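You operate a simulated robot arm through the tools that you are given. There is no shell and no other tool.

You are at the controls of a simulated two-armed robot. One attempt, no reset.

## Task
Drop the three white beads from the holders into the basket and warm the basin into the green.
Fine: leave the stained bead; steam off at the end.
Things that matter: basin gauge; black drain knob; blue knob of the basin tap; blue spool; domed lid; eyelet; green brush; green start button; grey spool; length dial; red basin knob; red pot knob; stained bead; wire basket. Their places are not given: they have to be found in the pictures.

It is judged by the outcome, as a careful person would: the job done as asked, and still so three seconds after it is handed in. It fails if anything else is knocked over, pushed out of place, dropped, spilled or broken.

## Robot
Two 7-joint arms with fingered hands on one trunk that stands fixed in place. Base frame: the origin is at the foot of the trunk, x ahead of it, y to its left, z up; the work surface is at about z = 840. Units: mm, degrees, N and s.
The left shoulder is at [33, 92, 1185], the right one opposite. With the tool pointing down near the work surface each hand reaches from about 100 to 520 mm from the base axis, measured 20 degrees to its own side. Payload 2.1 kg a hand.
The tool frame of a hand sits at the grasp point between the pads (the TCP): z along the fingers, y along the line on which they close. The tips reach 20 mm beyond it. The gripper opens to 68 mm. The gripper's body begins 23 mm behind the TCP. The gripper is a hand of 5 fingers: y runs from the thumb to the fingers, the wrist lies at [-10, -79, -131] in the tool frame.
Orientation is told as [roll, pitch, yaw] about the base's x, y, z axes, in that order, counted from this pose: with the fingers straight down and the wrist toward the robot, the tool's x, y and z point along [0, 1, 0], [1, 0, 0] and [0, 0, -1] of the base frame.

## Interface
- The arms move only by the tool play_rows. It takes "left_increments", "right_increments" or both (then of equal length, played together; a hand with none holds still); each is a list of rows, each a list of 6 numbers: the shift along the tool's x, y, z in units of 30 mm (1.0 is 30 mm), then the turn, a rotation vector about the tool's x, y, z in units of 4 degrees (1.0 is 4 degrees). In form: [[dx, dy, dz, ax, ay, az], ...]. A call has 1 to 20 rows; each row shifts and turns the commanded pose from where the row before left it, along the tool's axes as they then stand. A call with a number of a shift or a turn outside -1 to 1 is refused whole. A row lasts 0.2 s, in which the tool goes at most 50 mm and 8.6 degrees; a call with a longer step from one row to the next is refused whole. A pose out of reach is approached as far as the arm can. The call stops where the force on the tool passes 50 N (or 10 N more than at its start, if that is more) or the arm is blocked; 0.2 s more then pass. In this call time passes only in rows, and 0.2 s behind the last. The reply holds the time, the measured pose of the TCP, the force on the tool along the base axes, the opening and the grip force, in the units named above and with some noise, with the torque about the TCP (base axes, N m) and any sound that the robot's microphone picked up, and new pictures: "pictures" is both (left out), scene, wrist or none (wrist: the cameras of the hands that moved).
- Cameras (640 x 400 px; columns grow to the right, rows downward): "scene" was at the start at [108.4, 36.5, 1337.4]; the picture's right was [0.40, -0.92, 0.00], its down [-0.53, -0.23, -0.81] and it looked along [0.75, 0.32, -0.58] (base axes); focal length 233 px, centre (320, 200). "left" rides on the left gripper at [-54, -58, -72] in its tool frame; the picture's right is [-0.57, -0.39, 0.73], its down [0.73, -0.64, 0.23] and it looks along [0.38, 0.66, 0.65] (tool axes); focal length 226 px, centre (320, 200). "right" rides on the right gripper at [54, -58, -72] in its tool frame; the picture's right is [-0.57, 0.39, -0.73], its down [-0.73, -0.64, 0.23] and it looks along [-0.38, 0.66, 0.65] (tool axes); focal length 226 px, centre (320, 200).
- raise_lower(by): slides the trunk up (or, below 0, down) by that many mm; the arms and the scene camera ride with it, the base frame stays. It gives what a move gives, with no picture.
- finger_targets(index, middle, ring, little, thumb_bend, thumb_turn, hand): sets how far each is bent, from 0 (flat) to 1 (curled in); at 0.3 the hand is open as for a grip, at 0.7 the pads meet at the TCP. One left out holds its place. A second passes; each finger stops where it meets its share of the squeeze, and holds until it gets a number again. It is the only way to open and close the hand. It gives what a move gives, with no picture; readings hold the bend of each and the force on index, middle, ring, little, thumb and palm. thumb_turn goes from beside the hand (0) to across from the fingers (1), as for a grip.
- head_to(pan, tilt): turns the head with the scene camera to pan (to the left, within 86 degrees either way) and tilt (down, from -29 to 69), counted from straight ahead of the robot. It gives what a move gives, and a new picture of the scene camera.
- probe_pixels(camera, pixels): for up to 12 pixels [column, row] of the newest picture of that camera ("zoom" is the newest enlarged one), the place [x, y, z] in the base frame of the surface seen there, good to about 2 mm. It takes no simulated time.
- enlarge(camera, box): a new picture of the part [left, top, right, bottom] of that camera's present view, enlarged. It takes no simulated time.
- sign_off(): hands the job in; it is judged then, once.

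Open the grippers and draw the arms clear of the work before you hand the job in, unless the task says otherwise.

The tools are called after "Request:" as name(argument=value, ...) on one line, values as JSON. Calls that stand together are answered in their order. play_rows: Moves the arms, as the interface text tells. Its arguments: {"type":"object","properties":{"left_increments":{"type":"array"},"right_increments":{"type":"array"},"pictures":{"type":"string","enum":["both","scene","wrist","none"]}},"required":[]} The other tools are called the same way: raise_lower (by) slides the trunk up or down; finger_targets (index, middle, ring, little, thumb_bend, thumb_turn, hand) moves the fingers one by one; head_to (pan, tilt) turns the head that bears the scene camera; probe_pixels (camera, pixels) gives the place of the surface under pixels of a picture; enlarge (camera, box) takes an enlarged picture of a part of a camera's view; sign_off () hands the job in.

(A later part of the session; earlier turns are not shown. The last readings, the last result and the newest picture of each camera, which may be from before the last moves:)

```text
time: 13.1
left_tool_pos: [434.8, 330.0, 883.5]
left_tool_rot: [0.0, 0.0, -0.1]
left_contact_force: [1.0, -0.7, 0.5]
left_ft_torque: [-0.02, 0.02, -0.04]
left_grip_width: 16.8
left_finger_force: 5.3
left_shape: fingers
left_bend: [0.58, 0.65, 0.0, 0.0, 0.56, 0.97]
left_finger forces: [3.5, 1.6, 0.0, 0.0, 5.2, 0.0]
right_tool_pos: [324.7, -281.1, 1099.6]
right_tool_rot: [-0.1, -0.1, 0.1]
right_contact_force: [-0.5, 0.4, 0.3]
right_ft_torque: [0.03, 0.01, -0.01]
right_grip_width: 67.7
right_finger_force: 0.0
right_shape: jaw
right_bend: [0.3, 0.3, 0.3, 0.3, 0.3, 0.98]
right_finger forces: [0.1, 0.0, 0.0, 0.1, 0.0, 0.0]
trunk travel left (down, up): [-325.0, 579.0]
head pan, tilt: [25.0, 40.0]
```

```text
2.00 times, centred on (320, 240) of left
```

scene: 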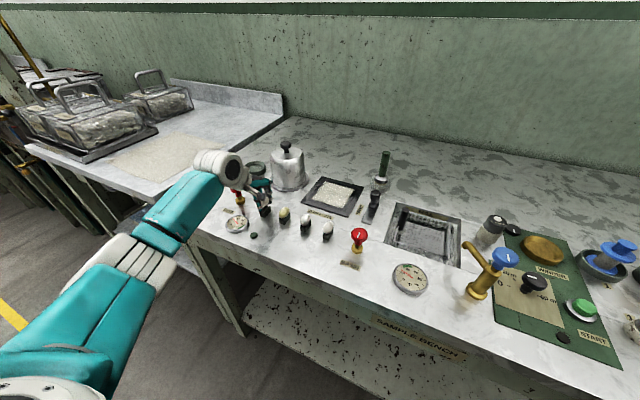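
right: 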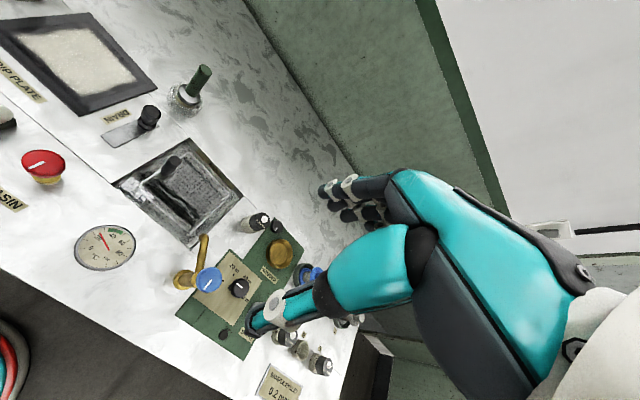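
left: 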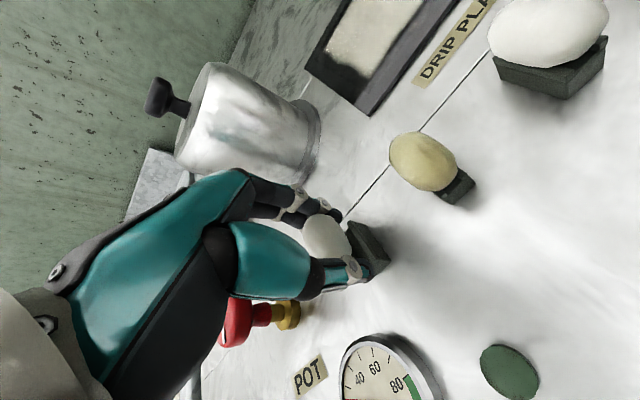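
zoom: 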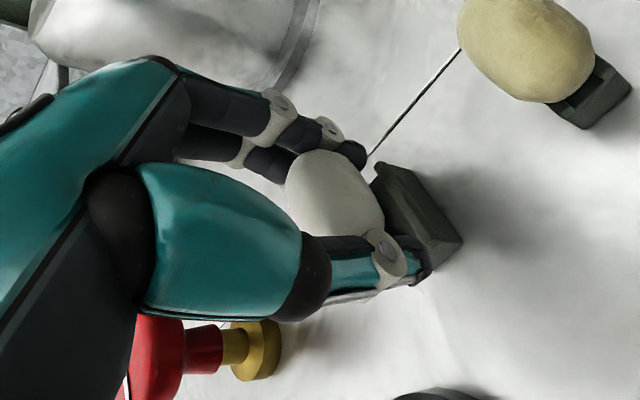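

Balanced grip (3.5+1.6 vs 5.2 N). I lift to z≈963 and carry the bead across to above the basket near (515, -25).

Request:
play_rows(left_increments=[[0, 0, -0.5, 0, 0, 0], [0, 0, -0.7, 0, 0, 0], [0, 0, -0.8, 0, 0, 0], [0, 0, -0.7, 0, 0, 0], [-0.5, 0.1, 0, 0, 0, 0], [-0.7, 0.15, 0, 0, 0, 0], [-0.8, 0.18, 0, 0, 0, 0], [-0.8, 0.18, 0, 0, 0, 0], [-0.8, 0.18, 0, 0, 0, 0], [-0.8, 0.18, 0, 0, 0, 0], [-0.8, 0.18, 0, 0, 0, 0], [-0.8, 0.18, 0, 0, 0, 0], [-0.8, 0.18, 0, 0, 0, 0], [-0.8, 0.18, 0, 0, 0, 0], [-0.8, 0.18, 0, 0, 0, 0], [-0.8, 0.18, 0, 0, 0, 0], [-0.8, 0.18, 0, 0, 0, 0], [-0.8, 0.18, 0, 0, 0, 0], [-0.7, 0.18, 0, 0, 0, 0], [-0.4, 0.1, 0, 0, 0, 0]], pictures="both")

```text
time: 17.3
left_tool_pos: [508.1, -22.5, 963.4]
left_tool_rot: [0.0, 0.1, 0.0]
left_contact_force: [0.2, 0.2, 0.3]
left_ft_torque: [0.01, -0.02, 0.01]
left_grip_width: 15.9
left_finger_force: 4.9
left_shape: fingers
left_bend: [0.59, 0.65, 0.0, 0.0, 0.59, 0.97]
left_finger forces: [3.3, 1.8, 0.0, 0.1, 4.5, 0.0]
left hand out of reach, approached as far as the arm can: row 20
right_tool_pos: [323.4, -281.9, 1100.1]
right_tool_rot: [0.0, 0.1, 0.0]
right_contact_force: [0.9, 1.0, -0.6]
right_ft_torque: [0.01, -0.02, 0.0]
right_grip_width: 67.6
right_finger_force: 0.1
right_shape: jaw
right_bend: [0.3, 0.3, 0.3, 0.3, 0.3, 0.98]
right_finger forces: [0.1, 0.0, 0.0, 0.0, 0.1, 0.0]
trunk travel left (down, up): [-325.0, 579.0]
head pan, tilt: [25.0, 40.0]
```

scene: 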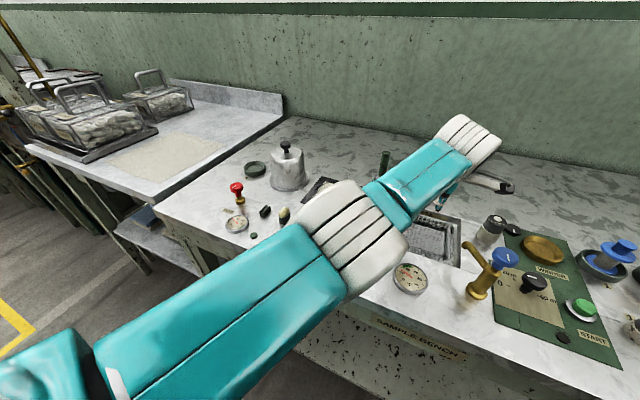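
left: 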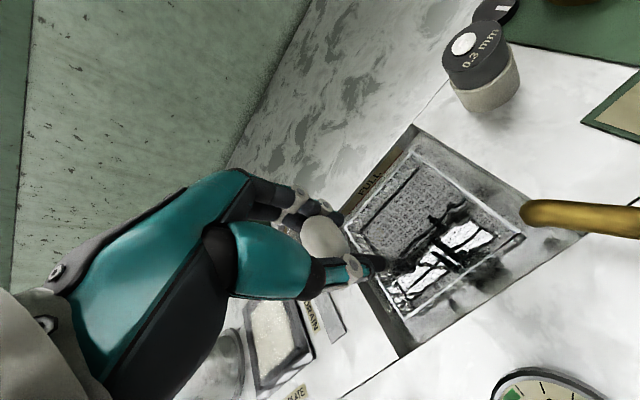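

The arm is at its reach limit here (508, -22). I yaw the hand -30° and tilt the fingers forward ~20°, which brings the wrist closer and keeps the hand camera clear of the tap spout.

Request:
play_rows(left_increments=[[0, 0, 0, 0, 0, 0.75], [0, 0, 0, 0, 0, 0.75], [0, 0, 0, 0, 0, 0.75], [0, 0, 0, 0, 0, 0.75], [0, 0, 0, 0, 0, 0.75], [0, 0, 0, 0, 0, 0.75], [0, 0, 0, 0, 0, 0.75], [0, 0, 0, 0, 0, 0.75], [0, 0, 0, 0, 0, 0.75], [0, 0, 0, 0, 0, 0.75], [0, 0, 0, -0.77, 0, 0], [0, 0, 0, -0.77, 0, 0], [0, 0, 0, -0.77, 0, 0], [0, 0, 0, -0.77, 0, 0], [0, 0, 0, -0.77, 0, 0], [0, 0, 0, -0.77, 0, 0], [0, 0, 0, -0.78, 0, 0]], pictures="both")

```text
time: 20.9
left_tool_pos: [508.7, -23.6, 963.1]
left_tool_rot: [0.0, -21.7, -29.9]
left_contact_force: [-0.5, 0.0, -1.0]
left_ft_torque: [0.01, 0.01, -0.02]
left_grip_width: 15.3
left_finger_force: 4.7
left_shape: fingers
left_bend: [0.59, 0.65, 0.0, 0.0, 0.59, 0.97]
left_finger forces: [3.2, 1.7, 0.0, 0.0, 4.2, 0.2]
right_tool_pos: [323.6, -280.1, 1099.7]
right_tool_rot: [0.0, 0.0, -0.1]
right_contact_force: [0.2, -0.9, -1.4]
right_ft_torque: [0.02, 0.0, -0.01]
right_grip_width: 67.6
right_finger_force: 0.1
right_shape: jaw
right_bend: [0.3, 0.3, 0.3, 0.3, 0.3, 0.98]
right_finger forces: [0.0, 0.0, 0.0, 0.1, 0.1, 0.1]
trunk travel left (down, up): [-325.0, 579.0]
head pan, tilt: [25.0, 40.0]
```

scene: 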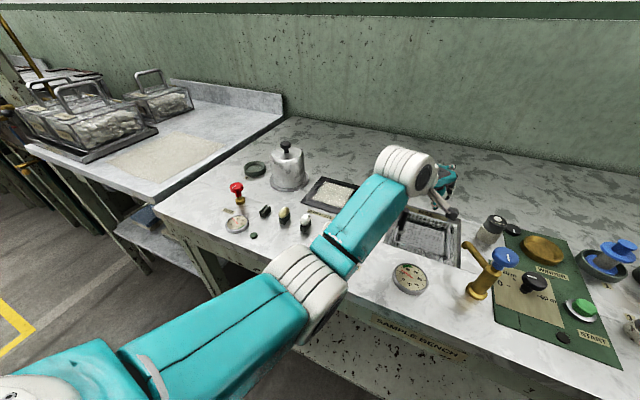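
left: 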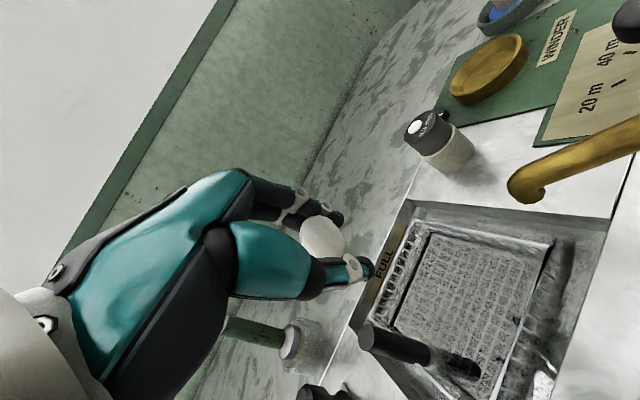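

Pose reached and bead still held (~4.7 N). Before lowering further I check the elbow's height over the bench.

Request:
probe_pixels(camera="scene", pixels=[[300, 280], [322, 318], [335, 300], [340, 245], [395, 210], [405, 170], [451, 213], [436, 196], [452, 180], [330, 270]])

Request:
probe_pixels(camera="left", pixels=[[365, 335], [530, 190], [440, 360], [430, 300], [540, 260], [480, 300], [425, 215], [355, 370]])

```text
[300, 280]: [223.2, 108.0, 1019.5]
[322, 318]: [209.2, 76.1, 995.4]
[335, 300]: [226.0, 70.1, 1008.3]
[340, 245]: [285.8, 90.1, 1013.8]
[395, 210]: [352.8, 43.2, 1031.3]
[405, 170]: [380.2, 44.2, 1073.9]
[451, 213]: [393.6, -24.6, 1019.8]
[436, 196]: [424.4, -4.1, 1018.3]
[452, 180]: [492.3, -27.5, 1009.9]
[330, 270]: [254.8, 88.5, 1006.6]
```

```text
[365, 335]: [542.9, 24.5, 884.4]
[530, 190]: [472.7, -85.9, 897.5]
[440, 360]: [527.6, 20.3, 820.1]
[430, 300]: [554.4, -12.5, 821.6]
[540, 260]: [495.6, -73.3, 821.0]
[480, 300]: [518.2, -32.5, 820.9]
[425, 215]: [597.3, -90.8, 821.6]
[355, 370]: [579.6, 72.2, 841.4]
```

Elbow is well clear (in front of the bench). I lower the hand to about (518, -33, 868) over the basket centre.

Request:
play_rows(left_increments=[[-0.024, -0.149, 0.623, 0, 0, 0], [-0.024, -0.149, 0.623, 0, 0, 0], [-0.024, -0.149, 0.623, 0, 0, 0], [-0.024, -0.149, 0.623, 0, 0, 0]], pictures="both")

Request:
enlarge(camera="scene", box=[370, 150, 500, 280])

```text
time: 21.9
left_tool_pos: [515.9, -31.5, 885.2]
left_tool_rot: [0.0, -21.6, -30.1]
left_contact_force: [-1.8, -0.4, 0.9]
left_ft_torque: [0.01, -0.01, -0.02]
left_grip_width: 14.9
left_finger_force: 4.4
left_shape: fingers
left_bend: [0.59, 0.65, 0.0, 0.0, 0.59, 0.97]
left_finger forces: [3.1, 1.7, 0.0, 0.1, 4.2, 0.0]
right_tool_pos: [323.8, -280.8, 1098.7]
right_tool_rot: [0.0, 0.0, 0.0]
right_contact_force: [-0.1, 0.7, -0.3]
right_ft_torque: [0.0, 0.03, 0.02]
right_grip_width: 67.7
right_finger_force: 0.0
right_shape: jaw
right_bend: [0.3, 0.3, 0.3, 0.3, 0.3, 0.98]
right_finger forces: [0.0, 0.1, 0.1, 0.0, 0.0, 0.0]
trunk travel left (down, up): [-325.0, 579.0]
head pan, tilt: [25.0, 40.0]
```

scene: 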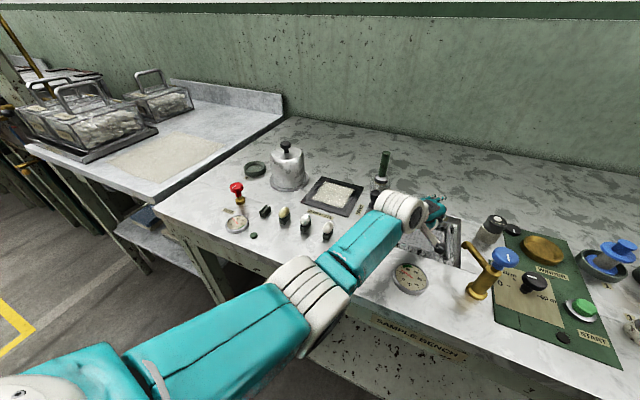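
left: 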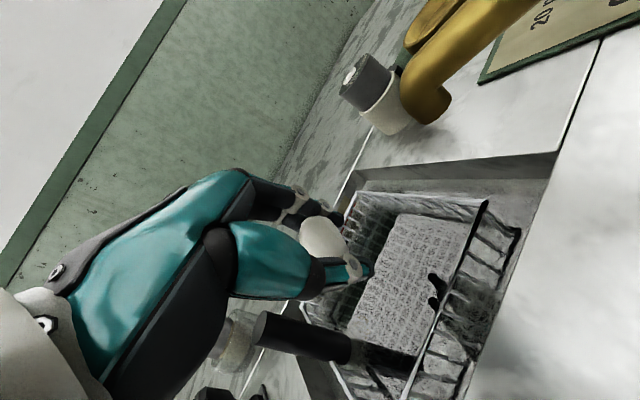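

```text
3.08 times, centred on (435, 215) of scene
```

zoom: 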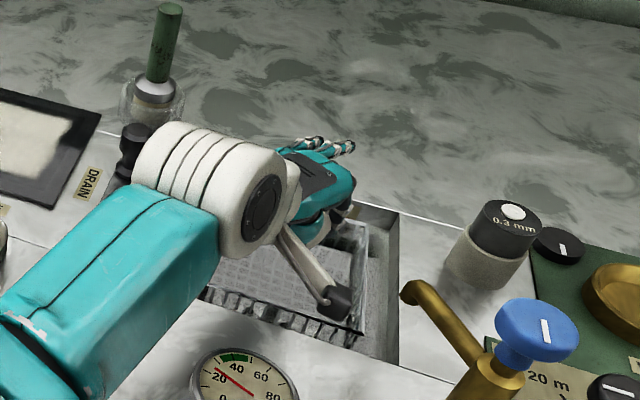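

Clear of the spout and handle. I lower another ~17 mm to z≈868.

Request:
play_rows(left_increments=[[-0.01, -0.07, 0.3, 0, 0, 0], [-0.01, -0.07, 0.3, 0, 0, 0]], pictures="both")

Request:
enlarge(camera="left", box=[180, 140, 500, 400])

Request:
enlarge(camera="scene", box=[390, 170, 490, 270])

```text
time: 22.5
left_tool_pos: [519.0, -33.6, 868.8]
left_tool_rot: [0.0, -21.7, -30.0]
left_contact_force: [0.0, -0.3, -1.4]
left_ft_torque: [0.0, 0.02, -0.03]
left_grip_width: 14.8
left_finger_force: 4.3
left_shape: fingers
left_bend: [0.59, 0.65, 0.0, 0.0, 0.59, 0.97]
left_finger forces: [3.0, 1.6, 0.1, 0.1, 4.3, 0.0]
right_tool_pos: [322.6, -280.2, 1099.3]
right_tool_rot: [0.0, 0.2, -0.1]
right_contact_force: [-0.1, -0.9, -0.5]
right_ft_torque: [-0.01, -0.01, -0.01]
right_grip_width: 67.8
right_finger_force: 0.1
right_shape: jaw
right_bend: [0.3, 0.3, 0.3, 0.3, 0.3, 0.98]
right_finger forces: [0.0, 0.1, 0.0, 0.0, 0.1, 0.0]
trunk travel left (down, up): [-325.0, 579.0]
head pan, tilt: [25.0, 40.0]
```

scene: 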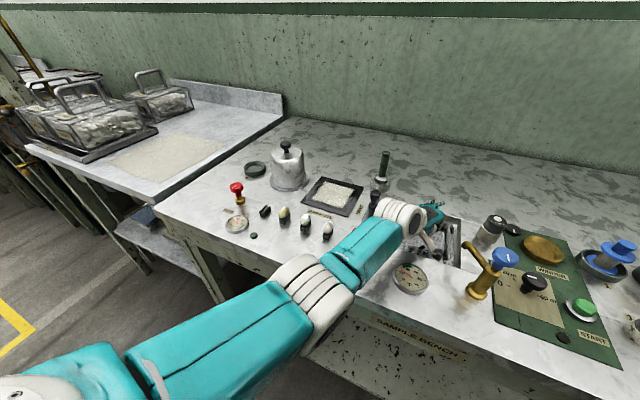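
left: 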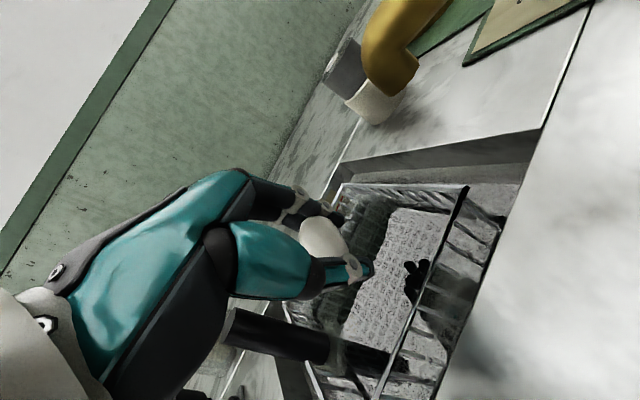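

```text
1.54 times, centred on (340, 270) of left
```

zoom: 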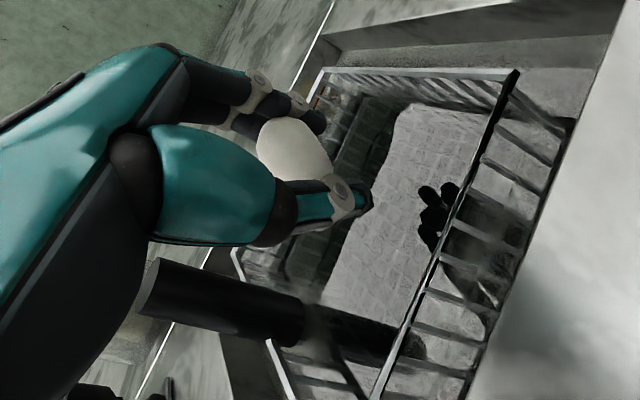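

```text
4.00 times, centred on (440, 220) of scene
```

zoom: 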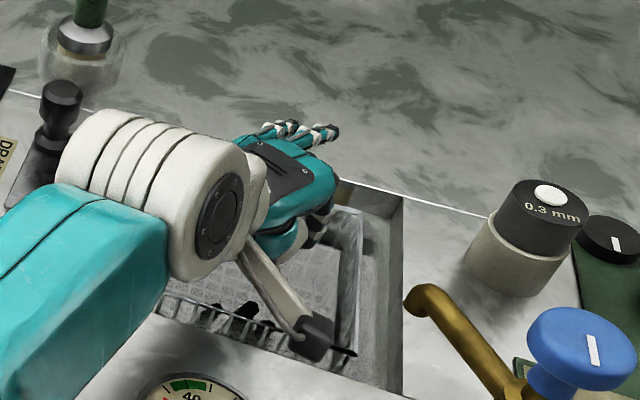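

The bead hangs over the basket middle, with the handle ~60 mm to the side. I release: index/middle to 0.35, thumb to 0.45 so the thumb doesn't reach the front rim.

Request:
finger_targets(hand="left", index=0.35, middle=0.35, thumb_bend=0.45)

Request:
enlarge(camera="left", box=[180, 140, 500, 400])

Request:
enlarge(camera="scene", box=[390, 170, 490, 270])

```text
time: 23.5
left_tool_pos: [518.2, -34.3, 868.3]
left_tool_rot: [0.0, -21.6, -30.1]
left_contact_force: [-0.6, 0.0, 0.7]
left_ft_torque: [0.01, -0.02, -0.02]
left_grip_width: 45.7
left_finger_force: 0.1
left_shape: fingers
left_bend: [0.35, 0.35, 0.0, 0.0, 0.45, 0.98]
left_finger forces: [0.0, 0.1, 0.0, 0.1, 0.1, 0.0]
right_tool_pos: [323.9, -281.5, 1098.6]
right_tool_rot: [0.0, 0.2, 0.0]
right_contact_force: [-0.8, -0.7, 0.3]
right_ft_torque: [-0.02, 0.01, 0.02]
right_grip_width: 67.5
right_finger_force: 0.1
right_shape: jaw
right_bend: [0.3, 0.3, 0.3, 0.3, 0.3, 0.98]
right_finger forces: [0.0, 0.0, 0.0, 0.1, 0.1, 0.1]
trunk travel left (down, up): [-325.0, 579.0]
head pan, tilt: [25.0, 40.0]
```

```text
1.54 times, centred on (340, 270) of left
```

zoom: 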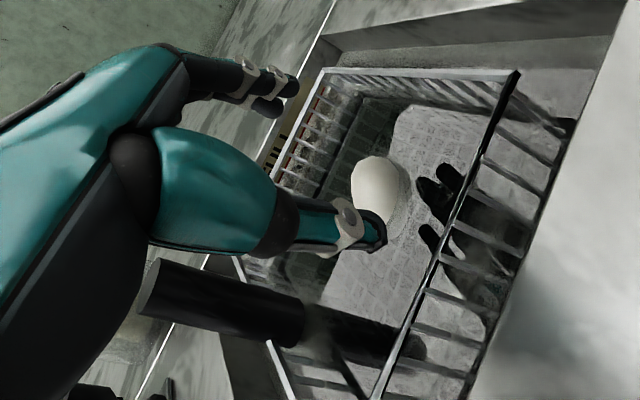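

```text
4.00 times, centred on (440, 220) of scene
```

zoom: 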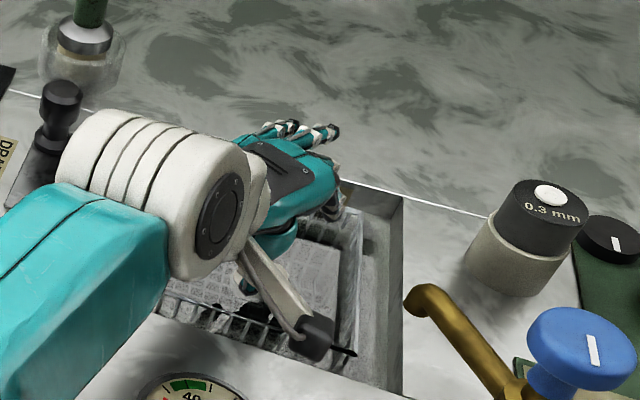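

The bead is floating in the basket (at (380,190) in the zoom). I raise the hand straight up and back toward the holders.

Request:
play_rows(left_increments=[[0, 0.29, -0.736, 0, 0, 0], [0, 0.29, -0.736, 0, 0, 0], [0, 0.29, -0.736, 0, 0, 0], [0, 0.29, -0.736, 0, 0, 0], [0.194, -0.462, -0.183, 0, 0, 0], [0.194, -0.462, -0.183, 0, 0, 0], [0.194, -0.462, -0.183, 0, 0, 0], [0.194, -0.462, -0.183, 0, 0, 0], [0.194, -0.462, -0.183, 0, 0, 0], [0.194, -0.462, -0.183, 0, 0, 0], [0.194, -0.462, -0.183, 0, 0, 0], [0.194, -0.462, -0.183, 0, 0, 0], [0, 0, 0, 0.9, 0, 0], [0, 0, 0, 0.9, 0, 0], [0, 0, 0, 0.9, 0, 0], [0, 0, 0, 0.9, 0, 0], [0, 0, 0, 0.9, 0, 0], [0, 0, 0, 0.9, 0, 0]], pictures="scene")

Request:
enlarge(camera="scene", box=[370, 190, 480, 300])

```text
time: 27.3
left_tool_pos: [437.3, 67.3, 962.8]
left_tool_rot: [-0.1, 0.0, -30.0]
left_contact_force: [-0.9, -0.5, 0.0]
left_ft_torque: [-0.05, -0.01, -0.02]
left_grip_width: 45.6
left_finger_force: 0.0
left_shape: fingers
left_bend: [0.35, 0.35, 0.0, 0.0, 0.45, 0.98]
left_finger forces: [0.0, 0.0, 0.1, 0.0, 0.0, 0.1]
right_tool_pos: [323.1, -281.1, 1099.7]
right_tool_rot: [0.0, 0.1, 0.0]
right_contact_force: [0.5, 0.3, 0.4]
right_ft_torque: [0.0, 0.01, -0.04]
right_grip_width: 67.4
right_finger_force: 0.0
right_shape: jaw
right_bend: [0.3, 0.3, 0.3, 0.3, 0.3, 0.98]
right_finger forces: [0.0, 0.0, 0.0, 0.0, 0.0, 0.0]
trunk travel left (down, up): [-325.0, 579.0]
head pan, tilt: [25.0, 40.0]
```

scene: 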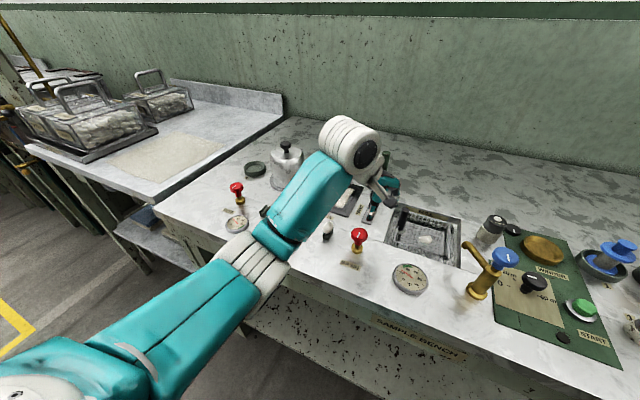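

```text
3.64 times, centred on (425, 245) of scene
```

zoom: 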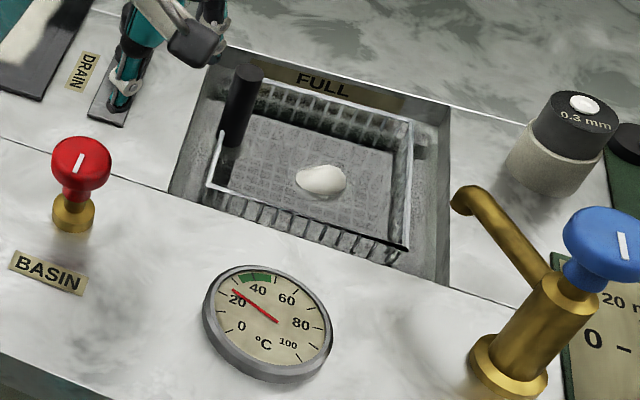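

Bead 1 floats in the basket. Now I turn the hand back to yaw 0 and move over bead 3 at (435, 220), opening the fingers to 0.3.

Request:
finger_targets(hand="left", index=0.3, middle=0.3, thumb_bend=0.3)

Request:
play_rows(left_increments=[[0, 0, 0, 0, 0, -0.75], [0, 0, 0, 0, 0, -0.75], [0, 0, 0, 0, 0, -0.75], [0, 0, 0, 0, 0, -0.75], [0, 0, 0, 0, 0, -0.75], [0, 0, 0, 0, 0, -0.75], [0, 0, 0, 0, 0, -0.75], [0, 0, 0, 0, 0, -0.75], [0, 0, 0, 0, 0, -0.75], [0, 0, 0, 0, 0, -0.75], [0.731, -0.017, 0.114, 0, 0, 0], [0.731, -0.017, 0.114, 0, 0, 0], [0.731, -0.017, 0.114, 0, 0, 0], [0.731, -0.017, 0.114, 0, 0, 0], [0.731, -0.017, 0.114, 0, 0, 0], [0.731, -0.017, 0.114, 0, 0, 0], [0.731, -0.017, 0.114, 0, 0, 0]], pictures="both")

```text
time: 28.3
left_tool_pos: [438.0, 66.9, 963.2]
left_tool_rot: [0.0, 0.1, -30.1]
left_contact_force: [0.2, 0.5, -0.1]
left_ft_torque: [-0.03, 0.0, 0.04]
left_grip_width: 62.1
left_finger_force: 0.0
left_shape: fingers
left_bend: [0.3, 0.3, 0.0, 0.0, 0.3, 0.98]
left_finger forces: [0.0, 0.1, 0.1, 0.0, 0.0, 0.0]
right_tool_pos: [324.0, -280.5, 1099.3]
right_tool_rot: [-0.1, 0.1, 0.0]
right_contact_force: [0.1, 0.2, -0.5]
right_ft_torque: [-0.01, -0.02, 0.02]
right_grip_width: 67.9
right_finger_force: 0.1
right_shape: jaw
right_bend: [0.3, 0.3, 0.3, 0.3, 0.3, 0.98]
right_finger forces: [0.0, 0.0, 0.1, 0.1, 0.1, 0.0]
trunk travel left (down, up): [-325.0, 579.0]
head pan, tilt: [25.0, 40.0]
```

```text
time: 31.9
left_tool_pos: [433.9, 221.8, 939.1]
left_tool_rot: [0.0, -0.1, 0.1]
left_contact_force: [0.6, 0.8, 0.4]
left_ft_torque: [0.02, 0.03, 0.01]
left_grip_width: 62.4
left_finger_force: 0.0
left_shape: fingers
left_bend: [0.3, 0.3, 0.0, 0.0, 0.3, 0.98]
left_finger forces: [0.0, 0.1, 0.1, 0.0, 0.0, 0.0]
right_tool_pos: [323.4, -280.9, 1099.5]
right_tool_rot: [-0.1, 0.0, 0.0]
right_contact_force: [-0.4, 0.6, -0.1]
right_ft_torque: [-0.01, -0.01, -0.03]
right_grip_width: 67.9
right_finger_force: 0.0
right_shape: jaw
right_bend: [0.3, 0.3, 0.3, 0.3, 0.3, 0.98]
right_finger forces: [0.0, 0.0, 0.0, 0.0, 0.0, 0.1]
trunk travel left (down, up): [-325.0, 579.0]
head pan, tilt: [25.0, 40.0]
```

scene: 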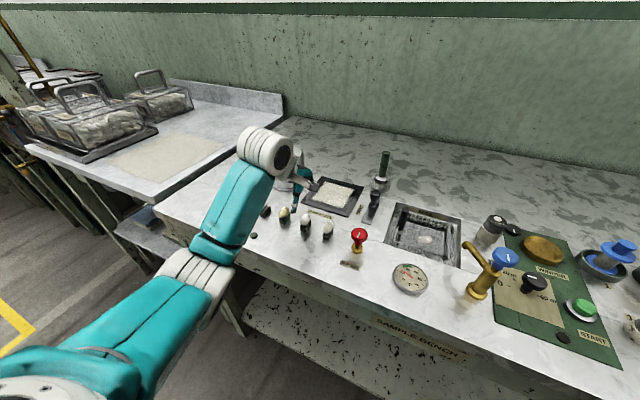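
left: 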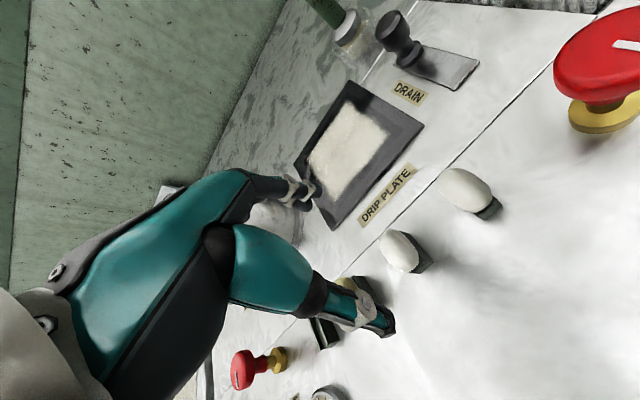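

Bead 3 appears at (398,250), right where expected below the TCP. I descend to z≈872.

Request:
play_rows(left_increments=[[0, 0, 0.65, 0, 0, 0], [0, 0, 0.65, 0, 0, 0], [0, 0, 0.6, 0, 0, 0], [0, 0, 0.36, 0, 0, 0]], pictures="both")

Request:
enlarge(camera="left", box=[200, 140, 440, 340])

Request:
enlarge(camera="scene", box=[250, 160, 350, 250])

```text
time: 32.9
left_tool_pos: [434.5, 219.8, 872.0]
left_tool_rot: [-0.1, 0.0, 0.0]
left_contact_force: [-0.2, -0.3, -0.9]
left_ft_torque: [0.02, 0.02, -0.01]
left_grip_width: 62.2
left_finger_force: 0.1
left_shape: fingers
left_bend: [0.3, 0.3, 0.0, 0.0, 0.3, 0.98]
left_finger forces: [0.0, 0.1, 0.0, 0.0, 0.1, 0.0]
right_tool_pos: [323.5, -280.6, 1100.4]
right_tool_rot: [0.0, 0.0, 0.0]
right_contact_force: [0.4, 0.4, -0.4]
right_ft_torque: [-0.05, 0.0, 0.0]
right_grip_width: 67.4
right_finger_force: 0.1
right_shape: jaw
right_bend: [0.3, 0.3, 0.3, 0.3, 0.3, 0.98]
right_finger forces: [0.1, 0.2, 0.0, 0.0, 0.1, 0.1]
trunk travel left (down, up): [-325.0, 579.0]
head pan, tilt: [25.0, 40.0]
```

scene: 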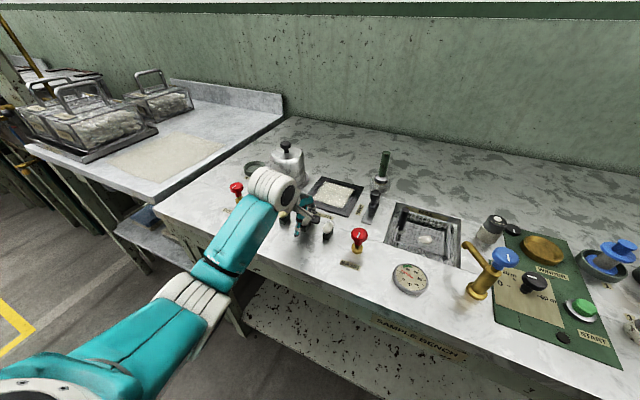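
left: 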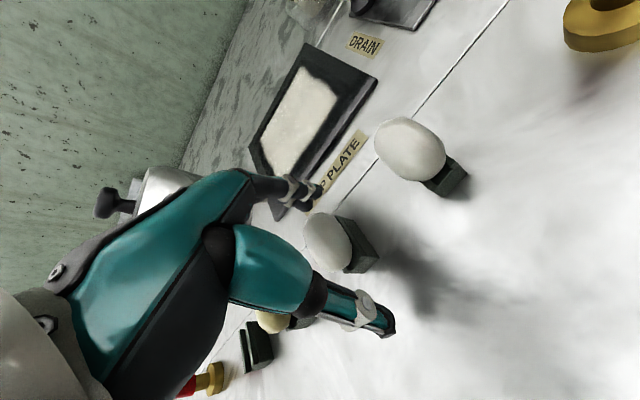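

```text
2.00 times, centred on (320, 240) of left
```

zoom: 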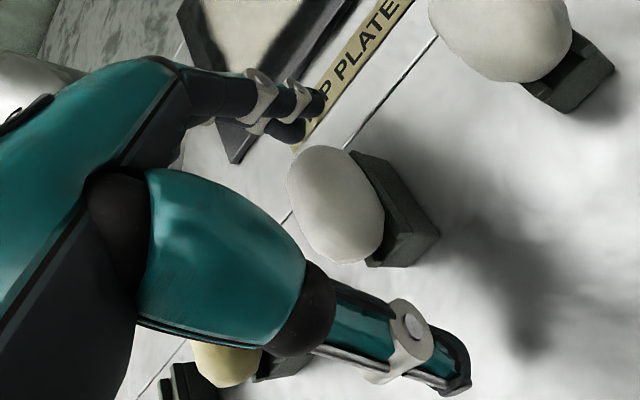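

```text
4.44 times, centred on (300, 205) of scene
```

zoom: 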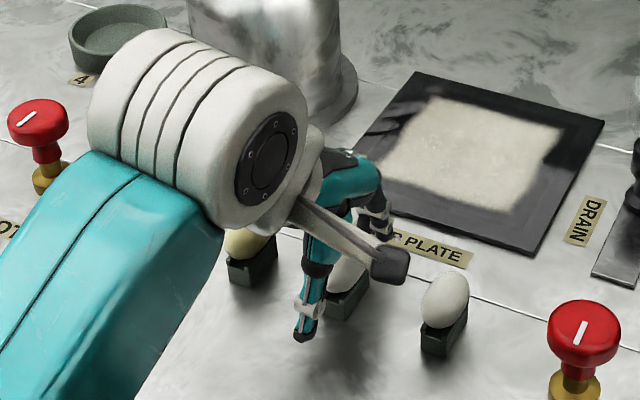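

Same geometry as for bead 1. Close in two steps.

Request:
finger_targets(hand="left", index=0.54, middle=0.54, thumb_bend=0.54)

Request:
finger_targets(hand="left", index=0.63, middle=0.64, thumb_bend=0.63)

Request:
enlarge(camera="left", box=[200, 140, 440, 340])

```text
time: 33.9
left_tool_pos: [433.8, 220.4, 872.5]
left_tool_rot: [-0.1, -0.1, 0.0]
left_contact_force: [0.1, 0.2, -0.9]
left_ft_torque: [0.03, 0.0, -0.03]
left_grip_width: 23.3
left_finger_force: 0.2
left_shape: fingers
left_bend: [0.53, 0.53, 0.0, 0.0, 0.54, 0.98]
left_finger forces: [0.4, 0.3, 0.0, 0.0, 0.1, 0.0]
right_tool_pos: [323.6, -280.2, 1098.0]
right_tool_rot: [0.0, 0.1, 0.0]
right_contact_force: [-0.6, 0.2, 0.3]
right_ft_torque: [0.0, -0.01, 0.0]
right_grip_width: 67.5
right_finger_force: 0.1
right_shape: jaw
right_bend: [0.3, 0.3, 0.3, 0.3, 0.3, 0.98]
right_finger forces: [0.0, 0.0, 0.0, 0.1, 0.0, 0.0]
trunk travel left (down, up): [-325.0, 579.0]
head pan, tilt: [25.0, 40.0]
```

```text
time: 34.9
left_tool_pos: [434.3, 219.2, 871.5]
left_tool_rot: [0.1, 0.0, -0.1]
left_contact_force: [4.1, 1.5, -0.1]
left_ft_torque: [0.04, -0.1, 0.02]
left_grip_width: 19.9
left_finger_force: 4.7
left_shape: fingers
left_bend: [0.55, 0.57, 0.0, 0.0, 0.57, 0.98]
left_finger forces: [3.6, 3.7, 0.1, 0.0, 2.6, 0.0]
right_tool_pos: [323.9, -280.8, 1099.0]
right_tool_rot: [0.0, 0.1, 0.0]
right_contact_force: [0.2, -0.9, 0.5]
right_ft_torque: [0.01, 0.01, -0.02]
right_grip_width: 67.8
right_finger_force: 0.2
right_shape: jaw
right_bend: [0.3, 0.3, 0.3, 0.3, 0.3, 0.98]
right_finger forces: [0.0, 0.0, 0.0, 0.1, 0.0, 0.0]
trunk travel left (down, up): [-325.0, 579.0]
head pan, tilt: [25.0, 40.0]
```

```text
2.00 times, centred on (320, 240) of left
```

zoom: 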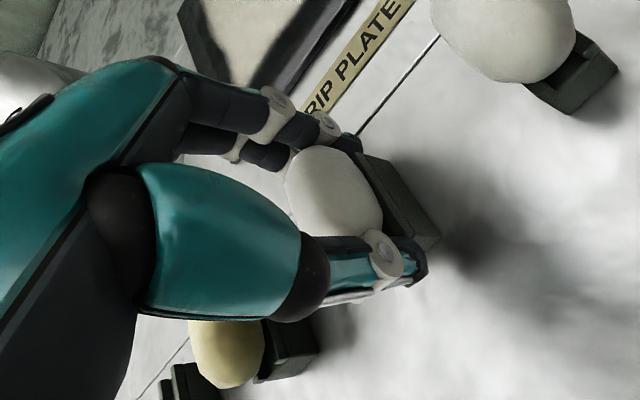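

Fingers are in contact (~3 N). I lift slowly 12 mm and re-firm the grip as before.

Request:
play_rows(left_increments=[[0, 0, -0.1, 0, 0, 0], [0, 0, -0.1, 0, 0, 0], [0, 0, -0.1, 0, 0, 0], [0, 0, -0.1, 0, 0, 0]], pictures="wrist")

Request:
finger_targets(hand="left", index=0.66, middle=0.68, thumb_bend=0.66)

Request:
enlarge(camera="left", box=[200, 140, 440, 340])

Request:
enlarge(camera="scene", box=[250, 160, 350, 250])

```text
time: 35.9
left_tool_pos: [434.7, 220.3, 884.1]
left_tool_rot: [0.0, 0.0, 0.0]
left_contact_force: [-0.2, -0.4, 0.7]
left_ft_torque: [-0.03, -0.01, 0.01]
left_grip_width: 17.8
left_finger_force: 3.8
left_shape: fingers
left_bend: [0.57, 0.62, 0.0, 0.0, 0.56, 0.97]
left_finger forces: [2.7, 0.8, 0.0, 0.0, 3.5, 0.1]
right_tool_pos: [323.0, -281.4, 1099.1]
right_tool_rot: [0.0, -0.1, -0.1]
right_contact_force: [-0.4, 0.1, -0.3]
right_ft_torque: [-0.02, -0.01, -0.03]
right_grip_width: 67.9
right_finger_force: 0.1
right_shape: jaw
right_bend: [0.3, 0.3, 0.3, 0.3, 0.3, 0.98]
right_finger forces: [0.1, 0.0, 0.0, 0.0, 0.0, 0.0]
trunk travel left (down, up): [-325.0, 579.0]
head pan, tilt: [25.0, 40.0]
```

left: 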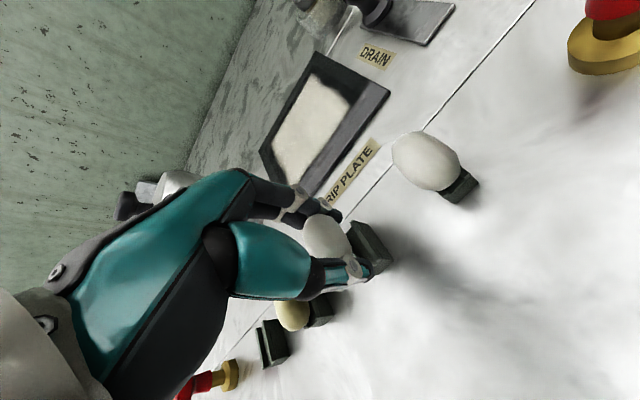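

```text
time: 36.9
left_tool_pos: [434.5, 220.4, 885.6]
left_tool_rot: [0.0, -0.1, 0.0]
left_contact_force: [-0.5, 0.3, 0.4]
left_ft_torque: [-0.06, 0.02, 0.02]
left_grip_width: 16.8
left_finger_force: 5.3
left_shape: fingers
left_bend: [0.58, 0.65, 0.0, 0.0, 0.56, 0.97]
left_finger forces: [3.4, 1.5, 0.1, 0.0, 5.1, 0.0]
right_tool_pos: [323.5, -280.9, 1098.1]
right_tool_rot: [0.0, 0.0, 0.0]
right_contact_force: [-0.9, -0.3, 0.5]
right_ft_torque: [0.0, -0.02, -0.02]
right_grip_width: 67.6
right_finger_force: 0.1
right_shape: jaw
right_bend: [0.3, 0.3, 0.3, 0.3, 0.3, 0.98]
right_finger forces: [0.0, 0.0, 0.0, 0.0, 0.0, 0.0]
trunk travel left (down, up): [-325.0, 579.0]
head pan, tilt: [25.0, 40.0]
```

```text
2.00 times, centred on (320, 240) of left
```

zoom: 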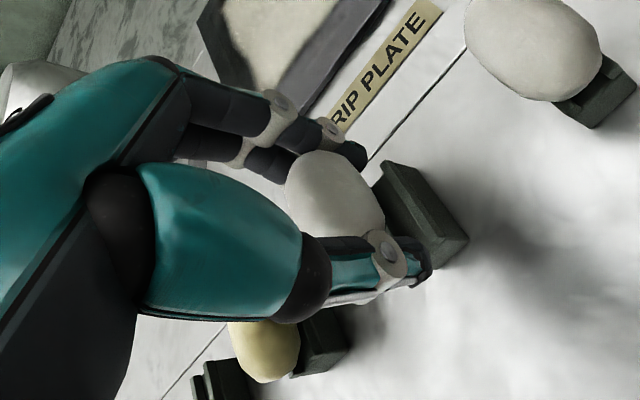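

```text
4.44 times, centred on (300, 205) of scene
```

zoom: 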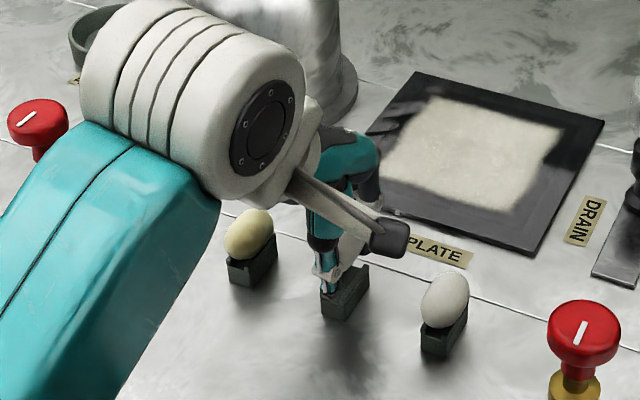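

Firm grip again (3.4+1.5 vs 5.1 N), holder stayed. I check where bead 1 is floating so that I don't drop onto it, then carry bead 3 up and across.

Request:
probe_pixels(camera="scene", pixels=[[425, 239], [422, 239], [429, 239]])

Request:
play_rows(left_increments=[[0, 0, -0.5, 0, 0, 0], [0, 0, -0.7, 0, 0, 0], [0, 0, -0.8, 0, 0, 0], [0, 0, -0.66, 0, 0, 0], [-0.853, 0.02, 0, 0, 0, 0], [-0.853, 0.02, 0, 0, 0, 0], [-0.853, 0.02, 0, 0, 0, 0], [-0.853, 0.02, 0, 0, 0, 0], [-0.853, 0.02, 0, 0, 0, 0], [-0.853, 0.02, 0, 0, 0, 0], [0, 0, 0, 0, 0, 0.75], [0, 0, 0, 0, 0, 0.75], [0, 0, 0, 0, 0, 0.75], [0, 0, 0, 0, 0, 0.75], [0, 0, 0, 0, 0, 0.75], [0, 0, 0, 0, 0, 0.75], [0, 0, 0, 0, 0, 0.75], [0, 0, 0, 0, 0, 0.75], [0, 0, 0, 0, 0, 0.75], [0, 0, 0, 0, 0, 0.75]], pictures="both")

```text
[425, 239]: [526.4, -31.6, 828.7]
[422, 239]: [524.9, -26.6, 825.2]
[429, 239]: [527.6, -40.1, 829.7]
```

```text
time: 41.1
left_tool_pos: [437.2, 66.0, 965.5]
left_tool_rot: [0.0, -0.1, -30.1]
left_contact_force: [-0.2, -0.3, 0.8]
left_ft_torque: [-0.04, 0.0, 0.0]
left_grip_width: 16.4
left_finger_force: 5.0
left_shape: fingers
left_bend: [0.59, 0.65, 0.0, 0.0, 0.57, 0.97]
left_finger forces: [3.3, 1.7, 0.0, 0.0, 4.6, 0.0]
right_tool_pos: [324.3, -281.0, 1099.8]
right_tool_rot: [-0.1, 0.1, 0.0]
right_contact_force: [-0.1, 0.9, 0.0]
right_ft_torque: [0.01, 0.0, 0.02]
right_grip_width: 67.8
right_finger_force: 0.1
right_shape: jaw
right_bend: [0.3, 0.3, 0.3, 0.3, 0.3, 0.98]
right_finger forces: [0.0, 0.0, 0.0, 0.0, 0.0, 0.0]
trunk travel left (down, up): [-325.0, 579.0]
head pan, tilt: [25.0, 40.0]
```

scene: 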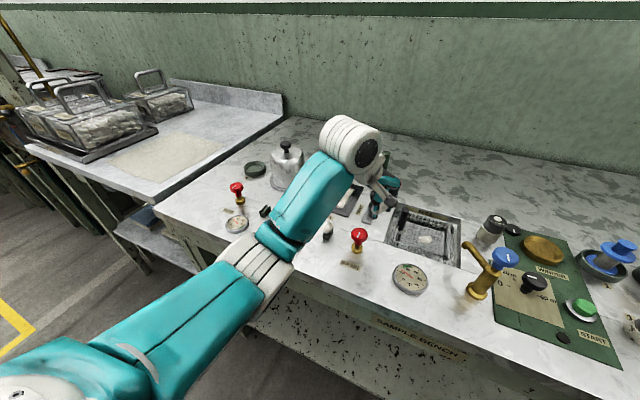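
left: 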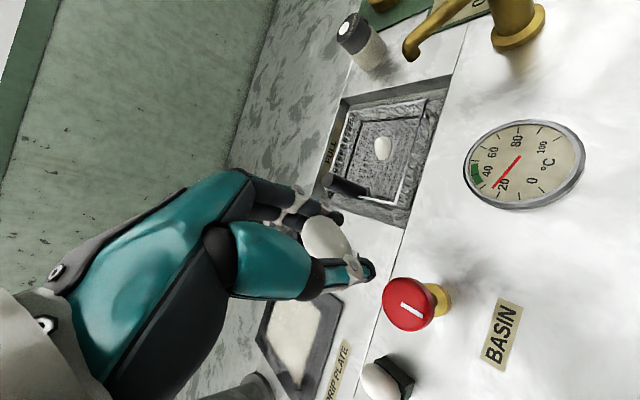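

Bead 1 floats at about (527,-33). I'll drop this one slightly to its left at (515,-5): tilt, move over the basket, and descend to z≈887 first.

Request:
play_rows(left_increments=[[0, 0, 0, -0.9, 0, 0], [0, 0, 0, -0.9, 0, 0], [0, 0, 0, -0.9, 0, 0], [0, 0, 0, -0.9, 0, 0], [0, 0, 0, -0.9, 0, 0], [0, 0, 0, -0.9, 0, 0], [-0.132, 0.527, 0.209, 0, 0, 0], [-0.132, 0.527, 0.209, 0, 0, 0], [-0.132, 0.527, 0.209, 0, 0, 0], [-0.132, 0.527, 0.209, 0, 0, 0], [-0.132, 0.527, 0.209, 0, 0, 0], [-0.132, 0.527, 0.209, 0, 0, 0], [0, -0.236, 0.595, 0, 0, 0], [0, -0.236, 0.595, 0, 0, 0], [0, -0.236, 0.595, 0, 0, 0], [0, -0.236, 0.595, 0, 0, 0]], pictures="both")

Request:
enlarge(camera="left", box=[180, 140, 500, 400])

Request:
enlarge(camera="scene", box=[370, 160, 480, 270])

```text
time: 44.5
left_tool_pos: [515.6, -4.7, 888.1]
left_tool_rot: [0.0, -21.6, -30.0]
left_contact_force: [-0.6, -0.8, -0.1]
left_ft_torque: [0.0, -0.01, -0.01]
left_grip_width: 15.3
left_finger_force: 4.7
left_shape: fingers
left_bend: [0.59, 0.65, 0.0, 0.0, 0.59, 0.97]
left_finger forces: [3.1, 1.8, 0.0, 0.0, 4.3, 0.0]
right_tool_pos: [325.0, -281.6, 1099.5]
right_tool_rot: [0.0, 0.0, 0.0]
right_contact_force: [-0.3, 0.6, -0.1]
right_ft_torque: [0.0, 0.02, -0.01]
right_grip_width: 67.8
right_finger_force: 0.0
right_shape: jaw
right_bend: [0.3, 0.3, 0.3, 0.3, 0.3, 0.98]
right_finger forces: [0.1, 0.0, 0.0, 0.0, 0.1, 0.0]
trunk travel left (down, up): [-325.0, 579.0]
head pan, tilt: [25.0, 40.0]
```

scene: 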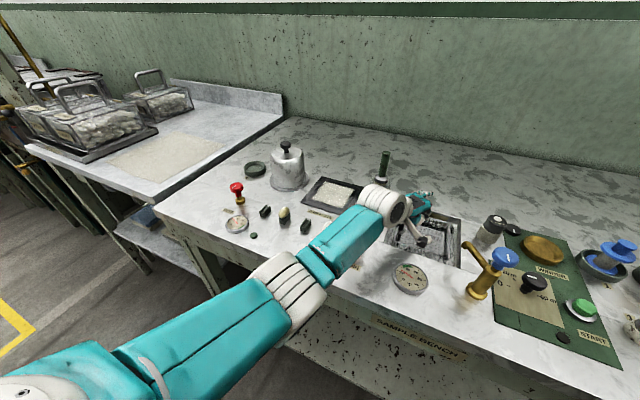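
left: 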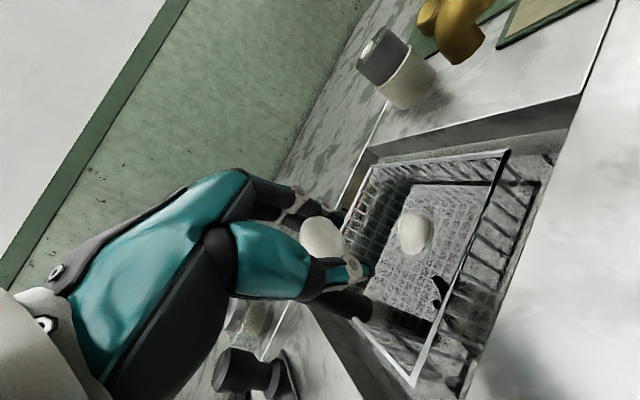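

```text
1.54 times, centred on (340, 270) of left
```

zoom: 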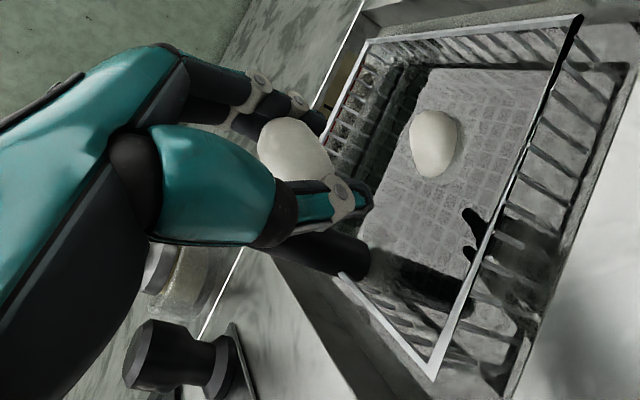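

```text
3.64 times, centred on (425, 215) of scene
```

zoom: 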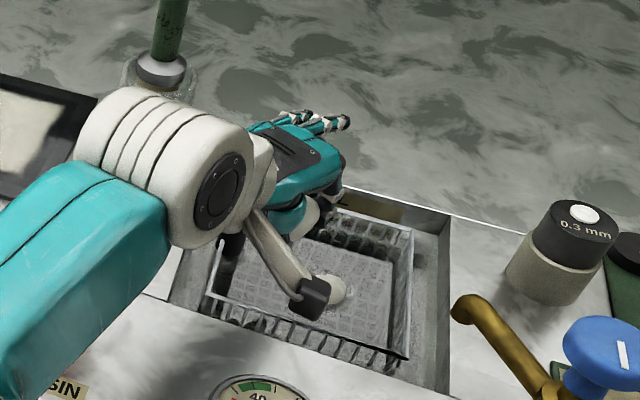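

The black handle is ~40 mm lateral to the TCP, clear of the gripping fingers. I descend only 10 mm more and release here.

Request:
play_rows(left_increments=[[0, -0.123, 0.31, 0, 0, 0]], pictures="none")

Request:
finger_targets(hand="left", index=0.37, middle=0.37, thumb_bend=0.45)

Request:
enlarge(camera="left", box=[180, 140, 500, 400])

Request:
enlarge(camera="scene", box=[370, 160, 480, 270])

```text
time: 44.9
left_tool_pos: [514.1, -5.1, 876.9]
left_tool_rot: [0.0, -21.6, -29.9]
left_contact_force: [-0.4, 0.2, -0.4]
left_ft_torque: [-0.02, 0.02, 0.03]
left_grip_width: 15.1
left_finger_force: 4.4
left_shape: fingers
left_bend: [0.59, 0.65, 0.0, 0.0, 0.59, 0.97]
left_finger forces: [3.1, 1.7, 0.0, 0.1, 4.3, 0.0]
right_tool_pos: [323.6, -280.5, 1099.2]
right_tool_rot: [-0.1, 0.1, 0.0]
right_contact_force: [-0.5, -0.1, 0.3]
right_ft_torque: [-0.03, 0.0, -0.01]
right_grip_width: 67.7
right_finger_force: 0.1
right_shape: jaw
right_bend: [0.3, 0.3, 0.3, 0.3, 0.3, 0.98]
right_finger forces: [0.0, 0.1, 0.0, 0.0, 0.1, 0.0]
trunk travel left (down, up): [-325.0, 579.0]
head pan, tilt: [25.0, 40.0]
```

```text
time: 45.9
left_tool_pos: [514.6, -5.8, 877.1]
left_tool_rot: [-0.1, -21.6, -29.9]
left_contact_force: [0.0, 0.7, -0.5]
left_ft_torque: [-0.01, 0.01, 0.03]
left_grip_width: 43.8
left_finger_force: 0.1
left_shape: fingers
left_bend: [0.37, 0.37, 0.0, 0.0, 0.45, 0.98]
left_finger forces: [0.1, 0.1, 0.0, 0.0, 0.0, 0.0]
right_tool_pos: [323.0, -281.1, 1099.3]
right_tool_rot: [0.0, 0.1, 0.1]
right_contact_force: [-0.2, 0.7, -0.1]
right_ft_torque: [0.01, 0.0, 0.0]
right_grip_width: 68.0
right_finger_force: 0.0
right_shape: jaw
right_bend: [0.3, 0.3, 0.3, 0.3, 0.3, 0.98]
right_finger forces: [0.1, 0.0, 0.0, 0.0, 0.0, 0.0]
trunk travel left (down, up): [-325.0, 579.0]
head pan, tilt: [25.0, 40.0]
```

```text
1.54 times, centred on (340, 270) of left
```

zoom: 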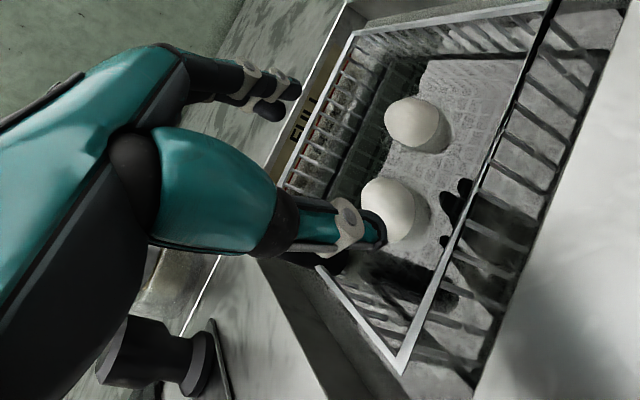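

```text
3.64 times, centred on (425, 215) of scene
```

zoom: 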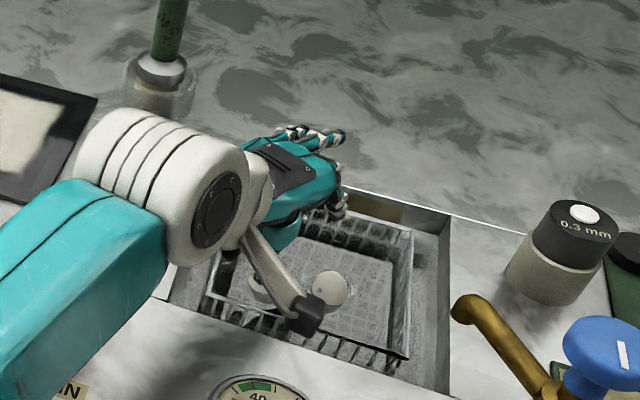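

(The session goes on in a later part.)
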